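You operate a simulated robot arm through the tools that you are given. There is no shell and no other tool. Be economical: measure what you need, move in short steps, check, and stop when the job is done.

Carry out the task below with a simulated robot arm. There is one attempt and no reset: what you move stays moved.

TASK
Push the spacer drawer shut.
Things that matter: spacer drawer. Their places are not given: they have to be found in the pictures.

It is judged by the outcome, as a careful person would: the job done as asked, and still so three seconds after it is handed in. It fails if anything else is knocked over, pushed out of place, dropped, spilled or broken.

THE ROBOT
A 6-joint arm with a two-finger parallel gripper, fixed in place. Base frame: the origin is at the foot of the arm, x ahead of it, y to its left, z up. Lengths are in m, angles in degrees, forces in N, time in s.
With the tool pointing down near the work surface it reaches from about 0.22 to 0.62 m from the base axis. Its first joint turns from -66.0 to 66.0 degrees. Payload 2.7 kg.
Tool frame: the origin (TCP) lies between the finger pads and is the grasp point; the fingertips stand 0.023 m ahead of it; z points along the fingers, y is the line along which they close. The gripper opens to 0.094 m. The fingers are 0.038 m wide and 0.01 m thick; the gripper's body (0.054 by 0.096 m) begins 0.039 m behind the TCP.
Orientation is that of the tool frame in the base frame, as a unit quaternion [x, y, z, w]. With the fingers straight down and closing along the base's y, the tool's x points along the base's -x, its y along +y and its z along -z.

THE INTERFACE
- The arm moves only by the tool move_arm. Its argument "plan" is a list of rows, each a list of 3 entries, a list of its own where there are three numbers: the shift along the tool's x, y, z in units of 25 mm (1.0 is 25 mm), then the turn, a rotation vector about the tool's x, y, z in units of 4 degrees (1.0 is 4 degrees), then the finger opening in cm, from 0 to 9.4. In form: [[[dx, dy, dz], [rx, ry, rz], grip], ...]. A call has 1 to 12 rows; each row shifts and turns the commanded pose from where the row before left it, along the tool's axes as they then stand. A call with a number of a shift or a turn outside -1 to 1 is refused whole. A row lasts 0.2 s, in which the tool goes at most 0.05 m and 8.6 degrees; a call with a longer step from one row to the next is refused whole, and so is a gripper value outside its range. A pose out of reach is approached as far as the arm can. The call stops where the force on the tool passes 40 N (or 10 N more than at its start, if that is more) or the arm is blocked; 0.2 s more then pass. The fingers move at their own pace (about 0.045 m/s each) and stop on an object; they squeeze with about 23 N. The grip force told is the motor's: it shows also when the fingers shut on nothing. Time passes only in rows, and 0.2 s behind the last, so rows that do not move let the fingers close. It gives the time, the measured TCP pose, the force on the tool (base axes), the opening and the grip force at its end, in the units of the frame above (readings bear some noise).
- Cameras (640 x 400 px; columns grow to the right, rows downward): "scene" is fixed at [0.0702, -0.427, 1.4098]; the picture's right is [0.83, -0.56, 0.00], its down [-0.29, -0.43, -0.86] and it looks along [0.48, 0.71, -0.51] (base axes); focal length 360 px, centre (320, 200). "wrist" rides on the gripper at [-0.039, 0, -0.044] in the tool frame; the picture's right is [0.00, -1.00, 0.00], its down [0.97, 0.00, -0.24] and it looks along [0.24, 0.00, 0.97] (tool axes); focal length 218 px, centre (320, 200).
- grab_frame(camera): a new picture of that camera. No time passes.
- point_at(camera, pixels): for up to 12 pixels [column, row] of the newest picture of that camera ("zoom" is the newest enlarged one), the place [x, y, z] in the base frame of the surface seen there, good to about 0.002 m. No time passes.
- close_up(camera, box): a new picture of the part [left, top, right, bottom] of that camera's present view, enlarged. No time passes.
- sign_off(): hands the job in; it is judged then, once.

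Work in short steps. Measure before you move; look again where a grasp or a placing could have gone wrong, and mend it. You have 60 turns and 30 pictures in all, the two below and enlarged ones among them. Open the gripper and draw the arm clear of the work before you hand the job in, unless the task says otherwise; then end with one line.

The tools are called after "Call:" by a JSON object that holds its "fn" and its "kwargs". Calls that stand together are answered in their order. move_arm: Moves the arm, as the interface text tells. Its arguments: {"type":"object","properties":{"plan":{"type":"array","items":{"type":"array"}}},"required":["plan"]} The other tools are called the same way: grab_frame (camera) takes a picture; point_at (camera, pixels) gives the place of the surface under pixels of a picture; close_up (camera, box) takes an enlarged picture of a part of a camera's view; sign_off () hands the job in.

At the start:

```text
time_s: 0.0
position: [0.2708, 0.1833, 0.9841]
tcp_rot: [0.0, 1.0, 0.0, -0.001]
wrist_force: [-0.6, 0.5, 0.7]
finger_gap: 0.0941
finger_force: 0.1
```

scene: 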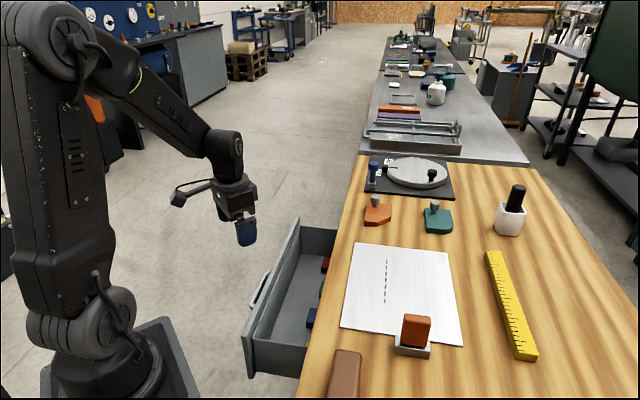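
wrist: 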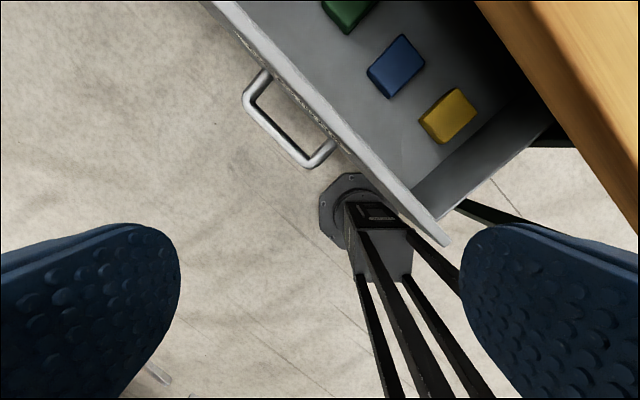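

The drawer is open toward the arm: its front runs from about (297,220) to (247,350) in the scene picture, and the handle is near (260,288). I'll measure the front, the handle and the table edge.

Call:
{"fn": "point_at", "kwargs": {"camera": "scene", "pixels": [[297, 220], [273, 280], [246, 345], [251, 370], [262, 285], [252, 305], [300, 376], [338, 231], [345, 215], [300, 395], [290, 330], [325, 265]]}}

Call:
{"fn": "point_at", "kwargs": {"camera": "wrist", "pixels": [[250, 95], [310, 165], [285, 132], [215, 5], [330, 130], [445, 240], [420, 190], [550, 130], [270, 70], [335, 145], [590, 130], [500, 20]]}}

Call:
{"fn": "close_up", "kwargs": {"camera": "scene", "box": [220, 190, 380, 400]}}

```text
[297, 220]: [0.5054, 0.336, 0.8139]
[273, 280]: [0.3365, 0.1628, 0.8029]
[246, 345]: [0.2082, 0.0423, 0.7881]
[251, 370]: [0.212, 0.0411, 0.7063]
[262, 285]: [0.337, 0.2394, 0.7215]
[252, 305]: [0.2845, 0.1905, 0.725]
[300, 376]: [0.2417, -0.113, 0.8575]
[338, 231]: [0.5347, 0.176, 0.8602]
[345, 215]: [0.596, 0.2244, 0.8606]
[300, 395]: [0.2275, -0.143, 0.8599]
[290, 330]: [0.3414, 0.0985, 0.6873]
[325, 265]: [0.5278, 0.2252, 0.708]
```

```text
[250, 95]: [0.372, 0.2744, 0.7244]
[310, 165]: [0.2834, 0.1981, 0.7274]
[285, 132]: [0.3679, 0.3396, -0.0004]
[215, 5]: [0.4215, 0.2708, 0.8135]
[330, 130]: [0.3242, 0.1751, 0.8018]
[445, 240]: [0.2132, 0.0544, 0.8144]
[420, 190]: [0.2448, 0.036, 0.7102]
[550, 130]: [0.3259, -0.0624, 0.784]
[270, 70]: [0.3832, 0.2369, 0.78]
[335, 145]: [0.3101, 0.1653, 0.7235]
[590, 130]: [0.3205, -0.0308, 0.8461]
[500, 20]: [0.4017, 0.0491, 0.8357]
```

```text
1.90 times, centred on (300, 295) of scene
```

zoom: 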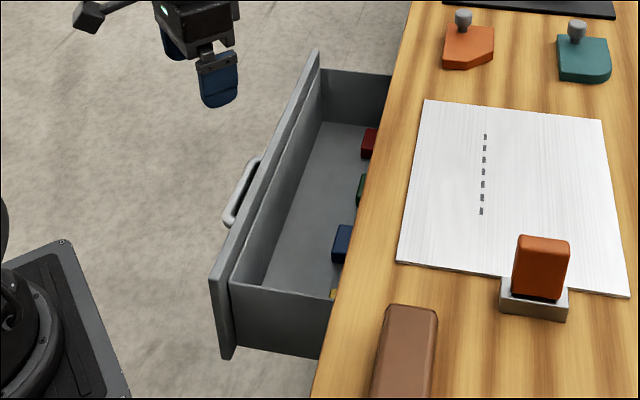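

The drawer front lies at 45° to the base axes. Its top edge runs from (0.213,0.054) to (0.505,0.336), and it is open about 0.14 m along the direction (0.70,-0.71). The handle bar is centred at about (0.328,0.236,0.725). I'll close the fingers and yaw 45° up high so that tool -y points along the closing direction.

Call:
{"fn": "move_arm", "kwargs": {"plan": [[[0, 0.3, 0], [0, 0, -1], 0], [[0, 0.3, 0], [0, 0, -1], 0], [[0, 0.3, 0], [0, 0, -1], 0], [[0, 0.3, 0], [0, 0, -1], 0], [[0, 0, 0], [0, 0, -1], 0], [[0, 0, 0], [0, 0, -1], 0], [[0, 0, 0], [0, 0, -1], 0], [[0, 0, 0], [0, 0, -1], 0], [[0, 0, 0], [0, 0, -1], 0], [[0, 0, 0], [0, 0, -1], 0], [[0, 0, 0], [0, 0, -1], 0], [[0, 0, 0], [0, 0, -0.25], 0]]}}

```text
time_s: 2.6
position: [0.2697, 0.2143, 0.9836]
tcp_rot: [-0.383, 0.924, -0.001, -0.001]
wrist_force: [0.6, -0.1, 0.2]
finger_gap: 0.0
finger_force: 22.8
```

The yaw is right. Next I shift laterally to about 6 cm in front of the handle centre and start down.

Call:
{"fn": "move_arm", "kwargs": {"plan": [[[-0.75, 0.57, 0], [0, 0, 0], 0], [[-0.75, 0.57, 0], [0, 0, 0], 0], [[-0.76, 0.57, 0], [0, 0, 0], 0], [[0, 0, 0.8], [0, 0, 0], 0], [[0, 0, 0.8], [0, 0, 0], 0], [[0, 0, 0.8], [0, 0, 0], 0], [[0, 0, 0.8], [0, 0, 0], 0], [[0, 0, 0.8], [0, 0, 0], 0], [[0, 0, 0.8], [0, 0, 0], 0]]}}

Call:
{"fn": "grab_frame", "kwargs": {"camera": "scene"}}

Call:
{"fn": "grab_frame", "kwargs": {"camera": "wrist"}}

```text
time_s: 4.6
position: [0.2762, 0.2834, 0.8628]
tcp_rot: [-0.383, 0.924, 0.0, 0.001]
wrist_force: [-0.7, -0.1, 0.4]
finger_gap: 0.0
finger_force: 23.0
```

```text
26 pictures are left
```

scene: 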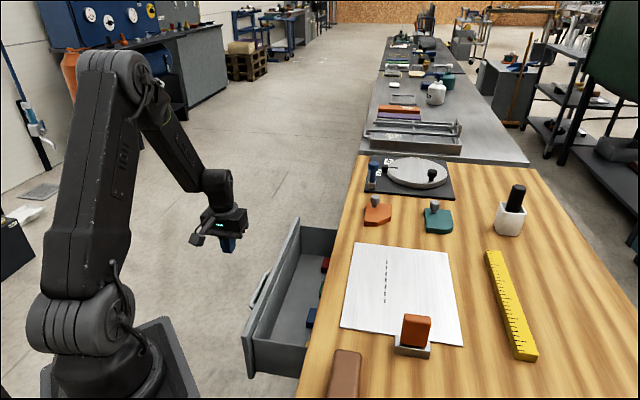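

```text
25 pictures are left
```

wrist: 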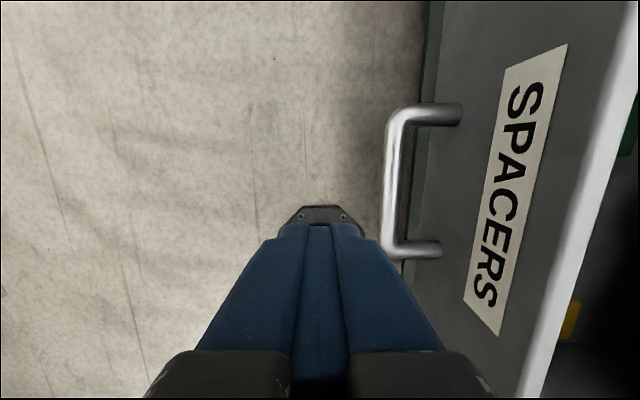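

The label reads SPACERS, so this is the right drawer, and the handle is at about (392,180) in the wrist picture. I'll measure the handle and front precisely.

Call:
{"fn": "point_at", "kwargs": {"camera": "wrist", "pixels": [[392, 180], [395, 120], [387, 240], [435, 250], [440, 112], [500, 200], [595, 200], [430, 180]]}}

```text
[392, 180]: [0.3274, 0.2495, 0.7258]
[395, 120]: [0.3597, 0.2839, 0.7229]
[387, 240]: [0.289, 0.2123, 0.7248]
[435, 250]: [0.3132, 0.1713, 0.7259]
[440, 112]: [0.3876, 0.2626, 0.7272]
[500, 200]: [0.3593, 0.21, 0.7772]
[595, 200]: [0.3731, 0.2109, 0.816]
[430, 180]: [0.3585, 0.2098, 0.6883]
```

The handle centre is (0.3255,0.248,0.725), about 5 cm proud of the front, and the TCP is 6 cm ahead of it. I'll lower to z≈0.725 and tilt 20° so the fingers lean toward the drawer and the gripper body stays back from the table edge.

Call:
{"fn": "move_arm", "kwargs": {"plan": [[[-0.2, 0, 0.9], [0, 0, 0], 0], [[-0.2, 0, 0.9], [0, 0, 0], 0], [[0, 0, 0.9], [0, 0, 0], 0], [[0, 0, 0.9], [0, 0, 0], 0], [[0, 0, 0.9], [0, 0, 0], 0], [[0, 0, 1.0], [0, 0, 0], 0], [[0, 0, 0], [1, 0, 0], 0], [[0, 0, 0], [1, 0, 0], 0], [[0, 0, 0], [1, 0, 0], 0], [[0, 0, 0], [1, 0, 0], 0], [[0, 0, 0], [1, 0, 0], 0], [[0, 0, 0], [0, 0, 0], 0]]}}

Call:
{"fn": "grab_frame", "kwargs": {"camera": "wrist"}}

Call:
{"fn": "grab_frame", "kwargs": {"camera": "scene"}}

```text
time_s: 7.2
position: [0.2846, 0.2924, 0.7252]
tcp_rot: [-0.377, 0.91, -0.161, 0.065]
wrist_force: [0.4, -0.5, 0.1]
finger_gap: 0.0
finger_force: 22.8
```

```text
24 pictures are left
```

wrist: 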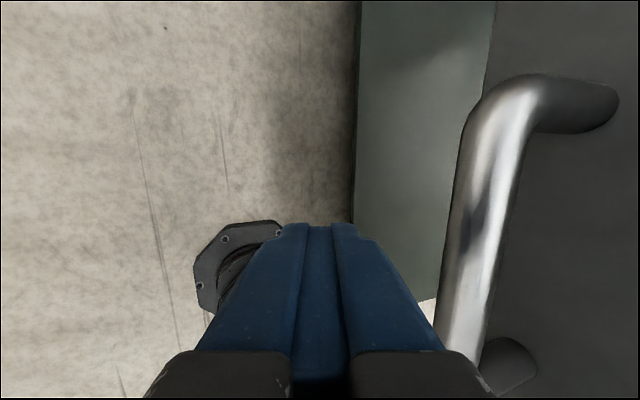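

```text
23 pictures are left
```

scene: 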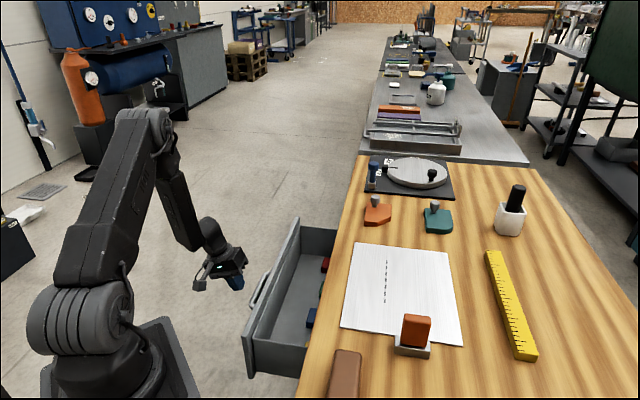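

The pose is good. I'll now push along (0.707,-0.707,0), which in tool axes is (0,-0.94,0.342), slowly up to contact and a bit beyond.

Call:
{"fn": "move_arm", "kwargs": {"plan": [[[0, -0.376, 0.137], [0, 0, 0], 0], [[0, -0.376, 0.137], [0, 0, 0], 0], [[0, -0.376, 0.137], [0, 0, 0], 0], [[0, -0.188, 0.068], [0, 0, 0], 0], [[0, -0.188, 0.068], [0, 0, 0], 0], [[0, -0.188, 0.068], [0, 0, 0], 0], [[0, -0.188, 0.068], [0, 0, 0], 0], [[0, -0.188, 0.068], [0, 0, 0], 0], [[0, -0.188, 0.068], [0, 0, 0], 0], [[0, -0.188, 0.068], [0, 0, 0], 0], [[0, -0.188, 0.068], [0, 0, 0], 0]]}}

Call:
{"fn": "grab_frame", "kwargs": {"camera": "scene"}}

Call:
{"fn": "grab_frame", "kwargs": {"camera": "wrist"}}

```text
time_s: 9.6
position: [0.3352, 0.242, 0.7269]
tcp_rot: [-0.376, 0.91, -0.161, 0.065]
wrist_force: [-1.4, -0.4, -0.2]
finger_gap: 0.0
finger_force: 23.2
```

```text
22 pictures are left
```

scene: 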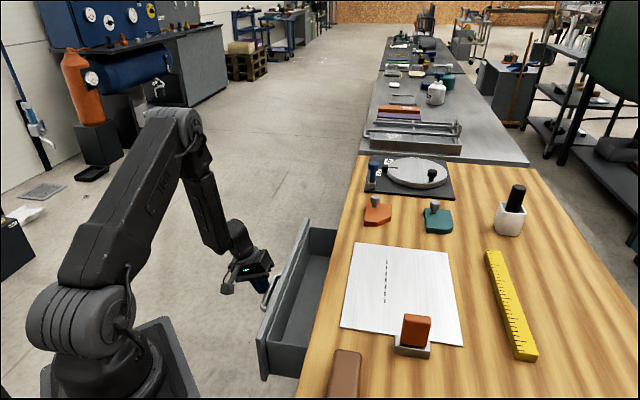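

```text
21 pictures are left
```

wrist: 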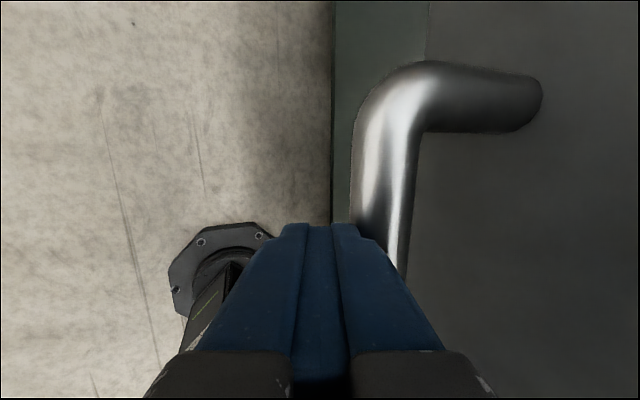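

The drawer is moving in freely and the contact is on the handle, so I'll continue the push another 8 cm at 8 mm per row.

Call:
{"fn": "move_arm", "kwargs": {"plan": [[[0, -0.3, 0.109], [0, 0, 0], 0], [[0, -0.3, 0.109], [0, 0, 0], 0], [[0, -0.3, 0.109], [0, 0, 0], 0], [[0, -0.3, 0.109], [0, 0, 0], 0], [[0, -0.3, 0.109], [0, 0, 0], 0], [[0, -0.3, 0.109], [0, 0, 0], 0], [[0, -0.3, 0.109], [0, 0, 0], 0], [[0, -0.3, 0.109], [0, 0, 0], 0], [[0, -0.3, 0.109], [0, 0, 0], 0], [[0, -0.3, 0.109], [0, 0, 0], 0]]}}

Call:
{"fn": "grab_frame", "kwargs": {"camera": "scene"}}

Call:
{"fn": "grab_frame", "kwargs": {"camera": "wrist"}}

```text
time_s: 11.8
position: [0.3916, 0.1846, 0.7258]
tcp_rot: [-0.377, 0.91, -0.161, 0.067]
wrist_force: [-1.6, 1.0, 0.8]
finger_gap: 0.0001
finger_force: 23.5
```

```text
20 pictures are left
```

scene: 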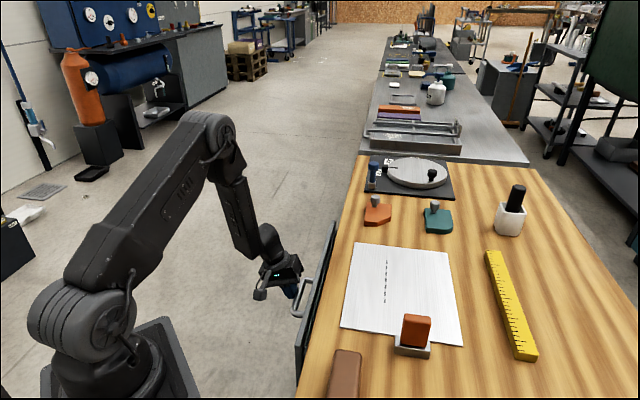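

```text
19 pictures are left
```

wrist: 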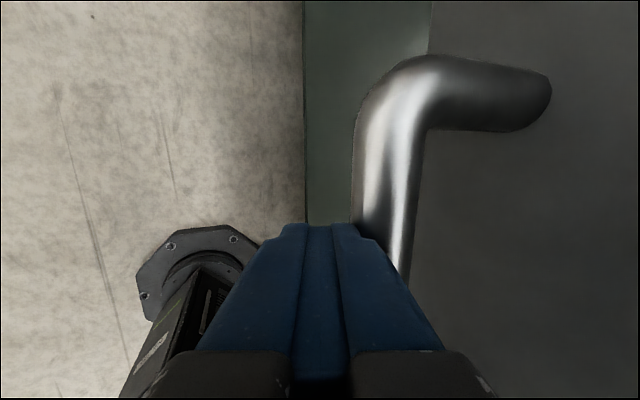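

About 3 cm remains. I'll continue at 5 mm per row until the stop, watching the force.

Call:
{"fn": "move_arm", "kwargs": {"plan": [[[0, -0.188, 0.068], [0, 0, 0], 0], [[0, -0.188, 0.068], [0, 0, 0], 0], [[0, -0.188, 0.068], [0, 0, 0], 0], [[0, -0.188, 0.068], [0, 0, 0], 0], [[0, -0.113, 0.041], [0, 0, 0], 0], [[0, -0.113, 0.041], [0, 0, 0], 0], [[0, -0.113, 0.041], [0, 0, 0], 0], [[0, -0.113, 0.041], [0, 0, 0], 0]]}}

Call:
{"fn": "grab_frame", "kwargs": {"camera": "scene"}}

Call:
{"fn": "grab_frame", "kwargs": {"camera": "wrist"}}

```text
time_s: 13.6
position: [0.4123, 0.165, 0.7269]
tcp_rot: [-0.379, 0.909, -0.159, 0.065]
wrist_force: [-19.6, 13.3, 7.0]
finger_gap: 0.0
finger_force: 23.2
```

```text
18 pictures are left
```

scene: 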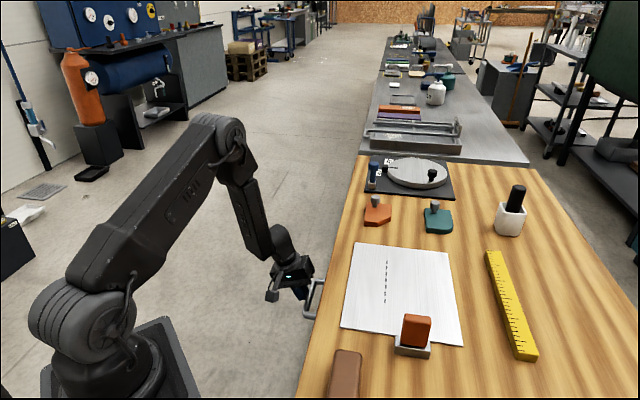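

```text
17 pictures are left
```

wrist: 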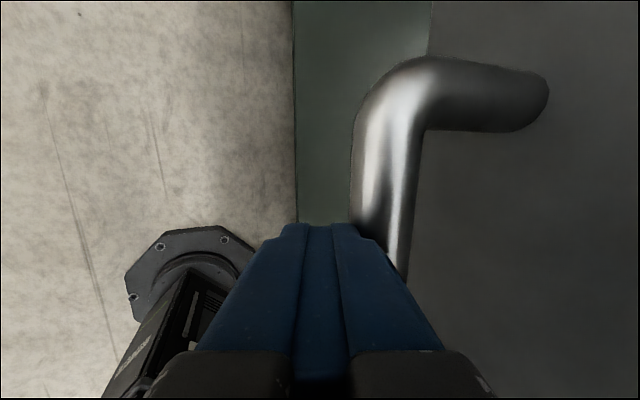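

The force has risen to about 24 N after roughly 0.138 m of drawer travel, and the front is now under the table edge. I'll press a few mm more to tell the end stop from a catch.

Call:
{"fn": "move_arm", "kwargs": {"plan": [[[0, -0.075, 0.027], [0, 0, 0], 0], [[0, -0.075, 0.027], [0, 0, 0], 0], [[0, 0, 0], [0, 0, 0], 0]]}}

Call:
{"fn": "close_up", "kwargs": {"camera": "scene", "box": [240, 190, 400, 400]}}

```text
time_s: 14.0
position: [0.4116, 0.1641, 0.7266]
tcp_rot: [-0.381, 0.909, -0.157, 0.066]
wrist_force: [-4.2, 3.1, 0.2]
finger_gap: 0.0001
finger_force: 22.7
stopped in row 1: the force on the tool passed its limit (the readings are from after the stop); the commanded pose is now the measured one
```

```text
1.90 times, centred on (320, 295) of scene
```

zoom: 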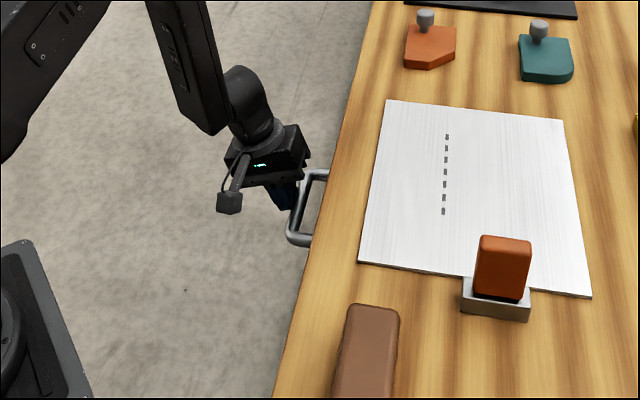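

That is a firm end stop. I'll back off straight along the push direction and check that the drawer stays shut.

Call:
{"fn": "move_arm", "kwargs": {"plan": [[[0, 0.2, -0.073], [0, 0, 0], 0], [[0, 0.4, -0.145], [0, 0, 0], 0], [[0, 0.6, -0.218], [0, 0, 0], 0], [[0, 0.7, -0.255], [0, 0, 0], 0], [[0, 0.7, -0.255], [0, 0, 0], 0], [[0, 0.7, -0.255], [0, 0, 0], 0], [[0, 0.7, -0.255], [0, 0, 0], 0], [[0, 0, 0], [-1, 0, 0], 0], [[0, 0, 0], [-1, 0, 0], 0], [[0, 0, 0], [-1, 0, 0], 0], [[0, 0, 0], [-1, 0, 0], 0], [[0, 0, 0], [-1, 0, 0], 0]]}}

Call:
{"fn": "grab_frame", "kwargs": {"camera": "wrist"}}

Call:
{"fn": "grab_frame", "kwargs": {"camera": "scene"}}

```text
time_s: 16.6
position: [0.3368, 0.2396, 0.7271]
tcp_rot: [-0.386, 0.923, 0.003, -0.002]
wrist_force: [-0.2, -0.6, 0.2]
finger_gap: 0.0002
finger_force: 23.3
```

```text
15 pictures are left
```

wrist: 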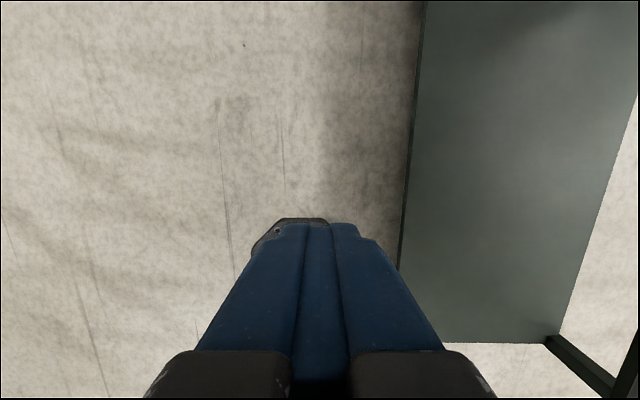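

```text
14 pictures are left
```

scene: 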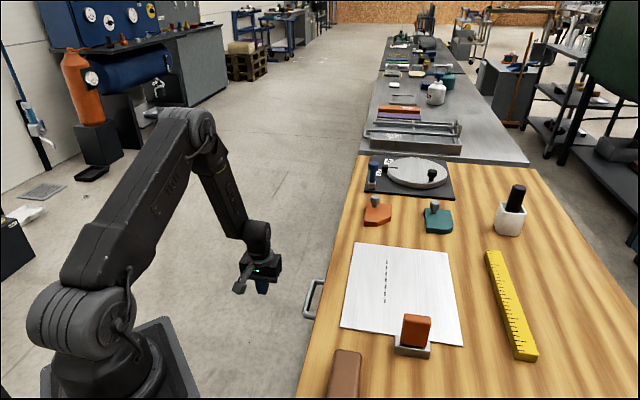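

The handle stays at (312,298). I'll rise, open the gripper, draw back and check the handle position again for rebound.

Call:
{"fn": "move_arm", "kwargs": {"plan": [[[0, 0.6, -0.8], [0, 0, 0], 4], [[0, 0.6, -0.8], [0, 0, 0], 9], [[0, 0, -1], [0, 0, 0], 9], [[0, 0, -1], [0, 0, 0], 9], [[0, 0, -1], [0, 0, 0], 9], [[0, 0, -1], [0, 0, 0], 9], [[0, 0, -1], [0, 0, 0], 9], [[0, 0, -1], [0, 0, 0], 9], [[0, 0, -1], [0, 0, 0], 9], [[0, 0, -1], [0, 0, 0], 9], [[0, 0, 0], [0, 0, 0], 9]]}}

Call:
{"fn": "grab_frame", "kwargs": {"camera": "wrist"}}

Call:
{"fn": "close_up", "kwargs": {"camera": "scene", "box": [240, 190, 400, 400]}}

```text
time_s: 19.0
position: [0.3161, 0.2594, 0.9667]
tcp_rot: [-0.386, 0.923, 0.002, -0.002]
wrist_force: [0.5, -1.3, 0.5]
finger_gap: 0.0901
finger_force: 0.0
```

```text
13 pictures are left
```

wrist: 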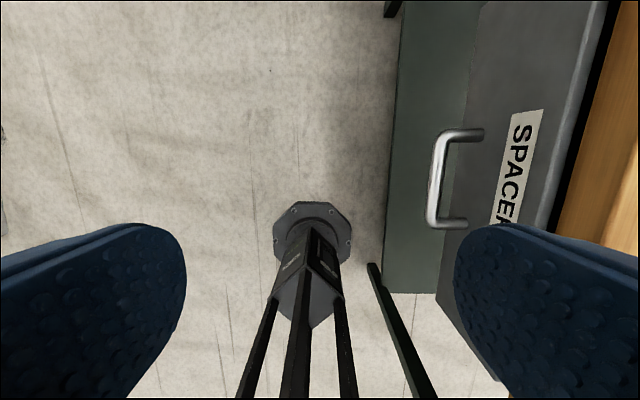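

```text
1.90 times, centred on (320, 295) of scene
```

zoom: 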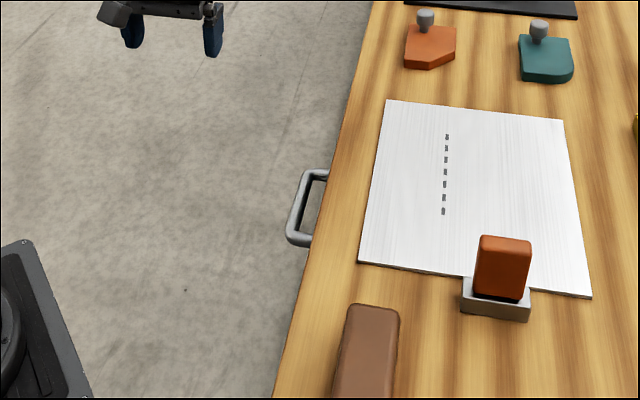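

The wrist view shows the front near (540,180) and a dark strip beside the table edge near (580,130). I'll measure whether that is a real gap.

Call:
{"fn": "point_at", "kwargs": {"camera": "wrist", "pixels": [[520, 80], [585, 60], [593, 80], [578, 130], [585, 130], [600, 130], [437, 180], [430, 250], [460, 290]]}}

Call:
{"fn": "close_up", "kwargs": {"camera": "wrist", "box": [480, 0, 640, 220]}}

```text
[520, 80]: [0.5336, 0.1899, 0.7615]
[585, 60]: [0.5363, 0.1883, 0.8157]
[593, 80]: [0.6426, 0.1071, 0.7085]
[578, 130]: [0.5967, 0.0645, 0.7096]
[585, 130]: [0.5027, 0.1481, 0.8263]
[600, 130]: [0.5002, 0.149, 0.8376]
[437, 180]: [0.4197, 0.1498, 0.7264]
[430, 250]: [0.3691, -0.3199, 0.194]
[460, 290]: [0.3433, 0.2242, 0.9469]
```

```text
1.82 times, centred on (560, 110) of wrist
```

zoom: 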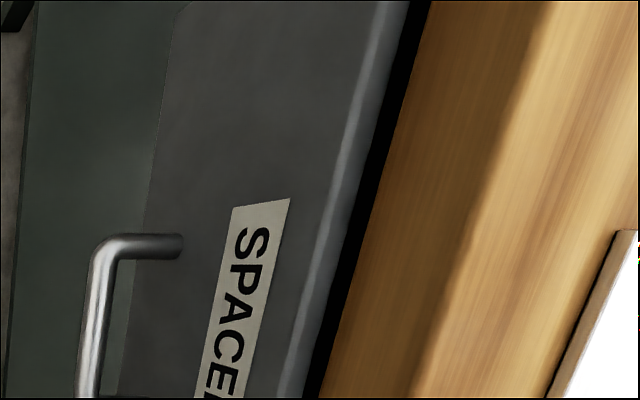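

The front face now sits about 8 mm proud of the tabletop edge. Before accepting that stop as shut, I'll measure the cabinet below and look for remaining travel.

Call:
{"fn": "grab_frame", "kwargs": {"camera": "wrist"}}

Call:
{"fn": "point_at", "kwargs": {"camera": "wrist", "pixels": [[425, 60], [420, 200], [410, 280], [455, 60], [475, 60], [480, 100], [450, 290], [470, 340], [605, 10], [600, 45], [570, 165], [560, 190]]}}

```text
10 pictures are left
```

wrist: 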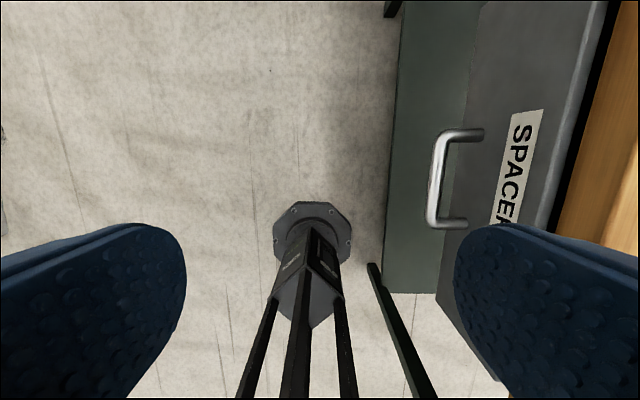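

```text
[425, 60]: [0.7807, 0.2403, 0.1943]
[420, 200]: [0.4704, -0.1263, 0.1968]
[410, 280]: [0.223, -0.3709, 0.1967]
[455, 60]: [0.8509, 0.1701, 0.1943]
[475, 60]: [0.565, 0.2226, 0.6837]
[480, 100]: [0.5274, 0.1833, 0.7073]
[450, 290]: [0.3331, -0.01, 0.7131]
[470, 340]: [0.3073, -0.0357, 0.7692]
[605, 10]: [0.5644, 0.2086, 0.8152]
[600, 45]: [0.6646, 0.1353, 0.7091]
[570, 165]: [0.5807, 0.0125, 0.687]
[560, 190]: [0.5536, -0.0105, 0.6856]
```

The green area is just a low shelf. To verify there's no leftover gap behind the front, I'll look past its far end at (0.60,0.24), staying outside the table.

Call:
{"fn": "move_arm", "kwargs": {"plan": [[[-1, -0.3, 0.3], [0, 0, 0], 0], [[-1, -0.3, 0.3], [0, 0, 0], 0], [[-1, -0.3, 0.4], [0, 0, 0], 0], [[-1, -0.3, 0.5], [0, 0, 0], 0], [[-1, -0.3, 0.5], [1, 0, 0], 0], [[-1, -0.3, 0.5], [1, 0, 0], 0], [[-1, 0, 0.5], [1, 0, 0], 0], [[-0.8, 0, 0.5], [1, 0, 0], 0], [[0, 0, 0.5], [1, 0, 0], 0], [[0, 0, 0.5], [1, 0, 0], 0], [[0, 0, 0], [0, 0, 0], 0]]}}

Call:
{"fn": "grab_frame", "kwargs": {"camera": "wrist"}}

```text
time_s: 21.4
position: [0.4931, 0.3558, 0.856]
tcp_rot: [-0.376, 0.904, -0.19, 0.078]
wrist_force: [0.1, -0.3, -1.0]
finger_gap: 0.0001
finger_force: 22.7
```

```text
9 pictures are left
```

wrist: 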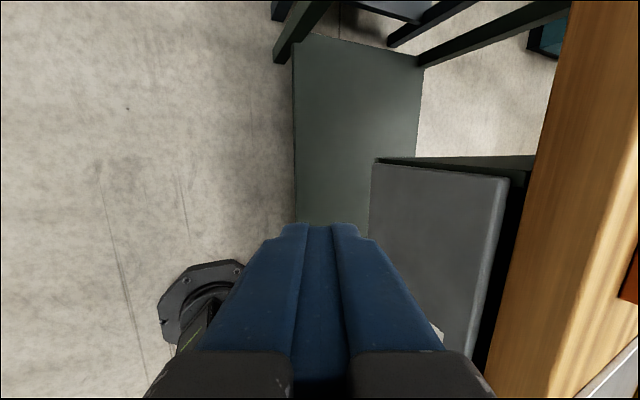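

Call:
{"fn": "close_up", "kwargs": {"camera": "wrist", "box": [360, 130, 560, 255]}}

Call:
{"fn": "point_at", "kwargs": {"camera": "wrist", "pixels": [[440, 180], [440, 169], [440, 160], [500, 185], [515, 172], [525, 160], [400, 162], [505, 230], [385, 160], [530, 170]]}}

```text
3.20 times, centred on (460, 192) of wrist
```

zoom: 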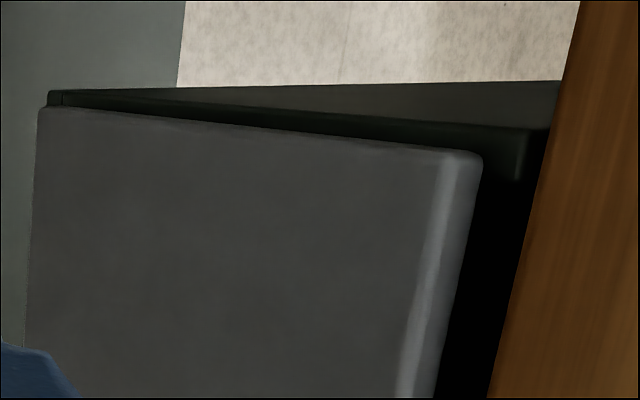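

```text
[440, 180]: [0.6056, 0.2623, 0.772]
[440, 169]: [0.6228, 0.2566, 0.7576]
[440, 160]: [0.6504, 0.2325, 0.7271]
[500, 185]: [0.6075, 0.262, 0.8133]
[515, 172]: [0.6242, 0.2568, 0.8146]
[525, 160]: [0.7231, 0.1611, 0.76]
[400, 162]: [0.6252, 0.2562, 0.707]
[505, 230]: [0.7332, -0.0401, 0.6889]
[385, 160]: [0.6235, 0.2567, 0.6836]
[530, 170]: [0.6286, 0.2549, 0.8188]
```

The front face sits 17 mm ahead of the carcass edge, about its own thickness. It is parallel to the carcass and hasn't moved since the stop, so the drawer is shut. Now I'll draw the arm clear and open the gripper.

Call:
{"fn": "move_arm", "kwargs": {"plan": [[[0, 0.5, -0.8], [0, 0, 0], 9], [[0.5, 0.5, -0.8], [-1, 0, 0], 9], [[1, 0, -0.8], [-1, 0, 0], 9], [[1, 0, -0.8], [-1, 0, 0], 9], [[1, 0, -0.8], [-1, 0, 0], 9], [[1, 0, -0.5], [-1, 0, 0], 9], [[1, 0, 0], [-1, 0, 0], 9], [[1, 0, 0], [0, 0, 0], 9], [[0, 0, 0], [0, 0, 0], 9]]}}

Call:
{"fn": "grab_frame", "kwargs": {"camera": "scene"}}

```text
time_s: 23.4
position: [0.3368, 0.2868, 0.9526]
tcp_rot: [-0.387, 0.922, 0.003, -0.002]
wrist_force: [-0.3, 0.2, 0.3]
finger_gap: 0.09
finger_force: 0.1
```

```text
7 pictures are left
```

scene: 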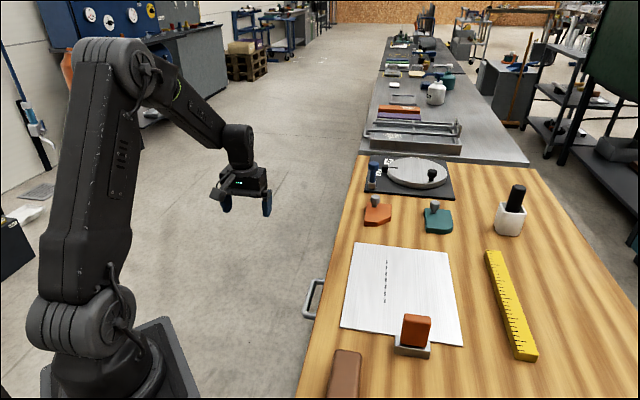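

The handle is still at (312,298), nothing on the table has moved, and the arm is clear with the gripper open, so I'm handing in.

Call:
{"fn": "sign_off", "kwargs": {}}

```text
The job is handed in.
```

The spacer drawer is pushed shut to its firm end stop and has stayed there, nothing else was moved, and the arm is drawn clear with the gripper open.
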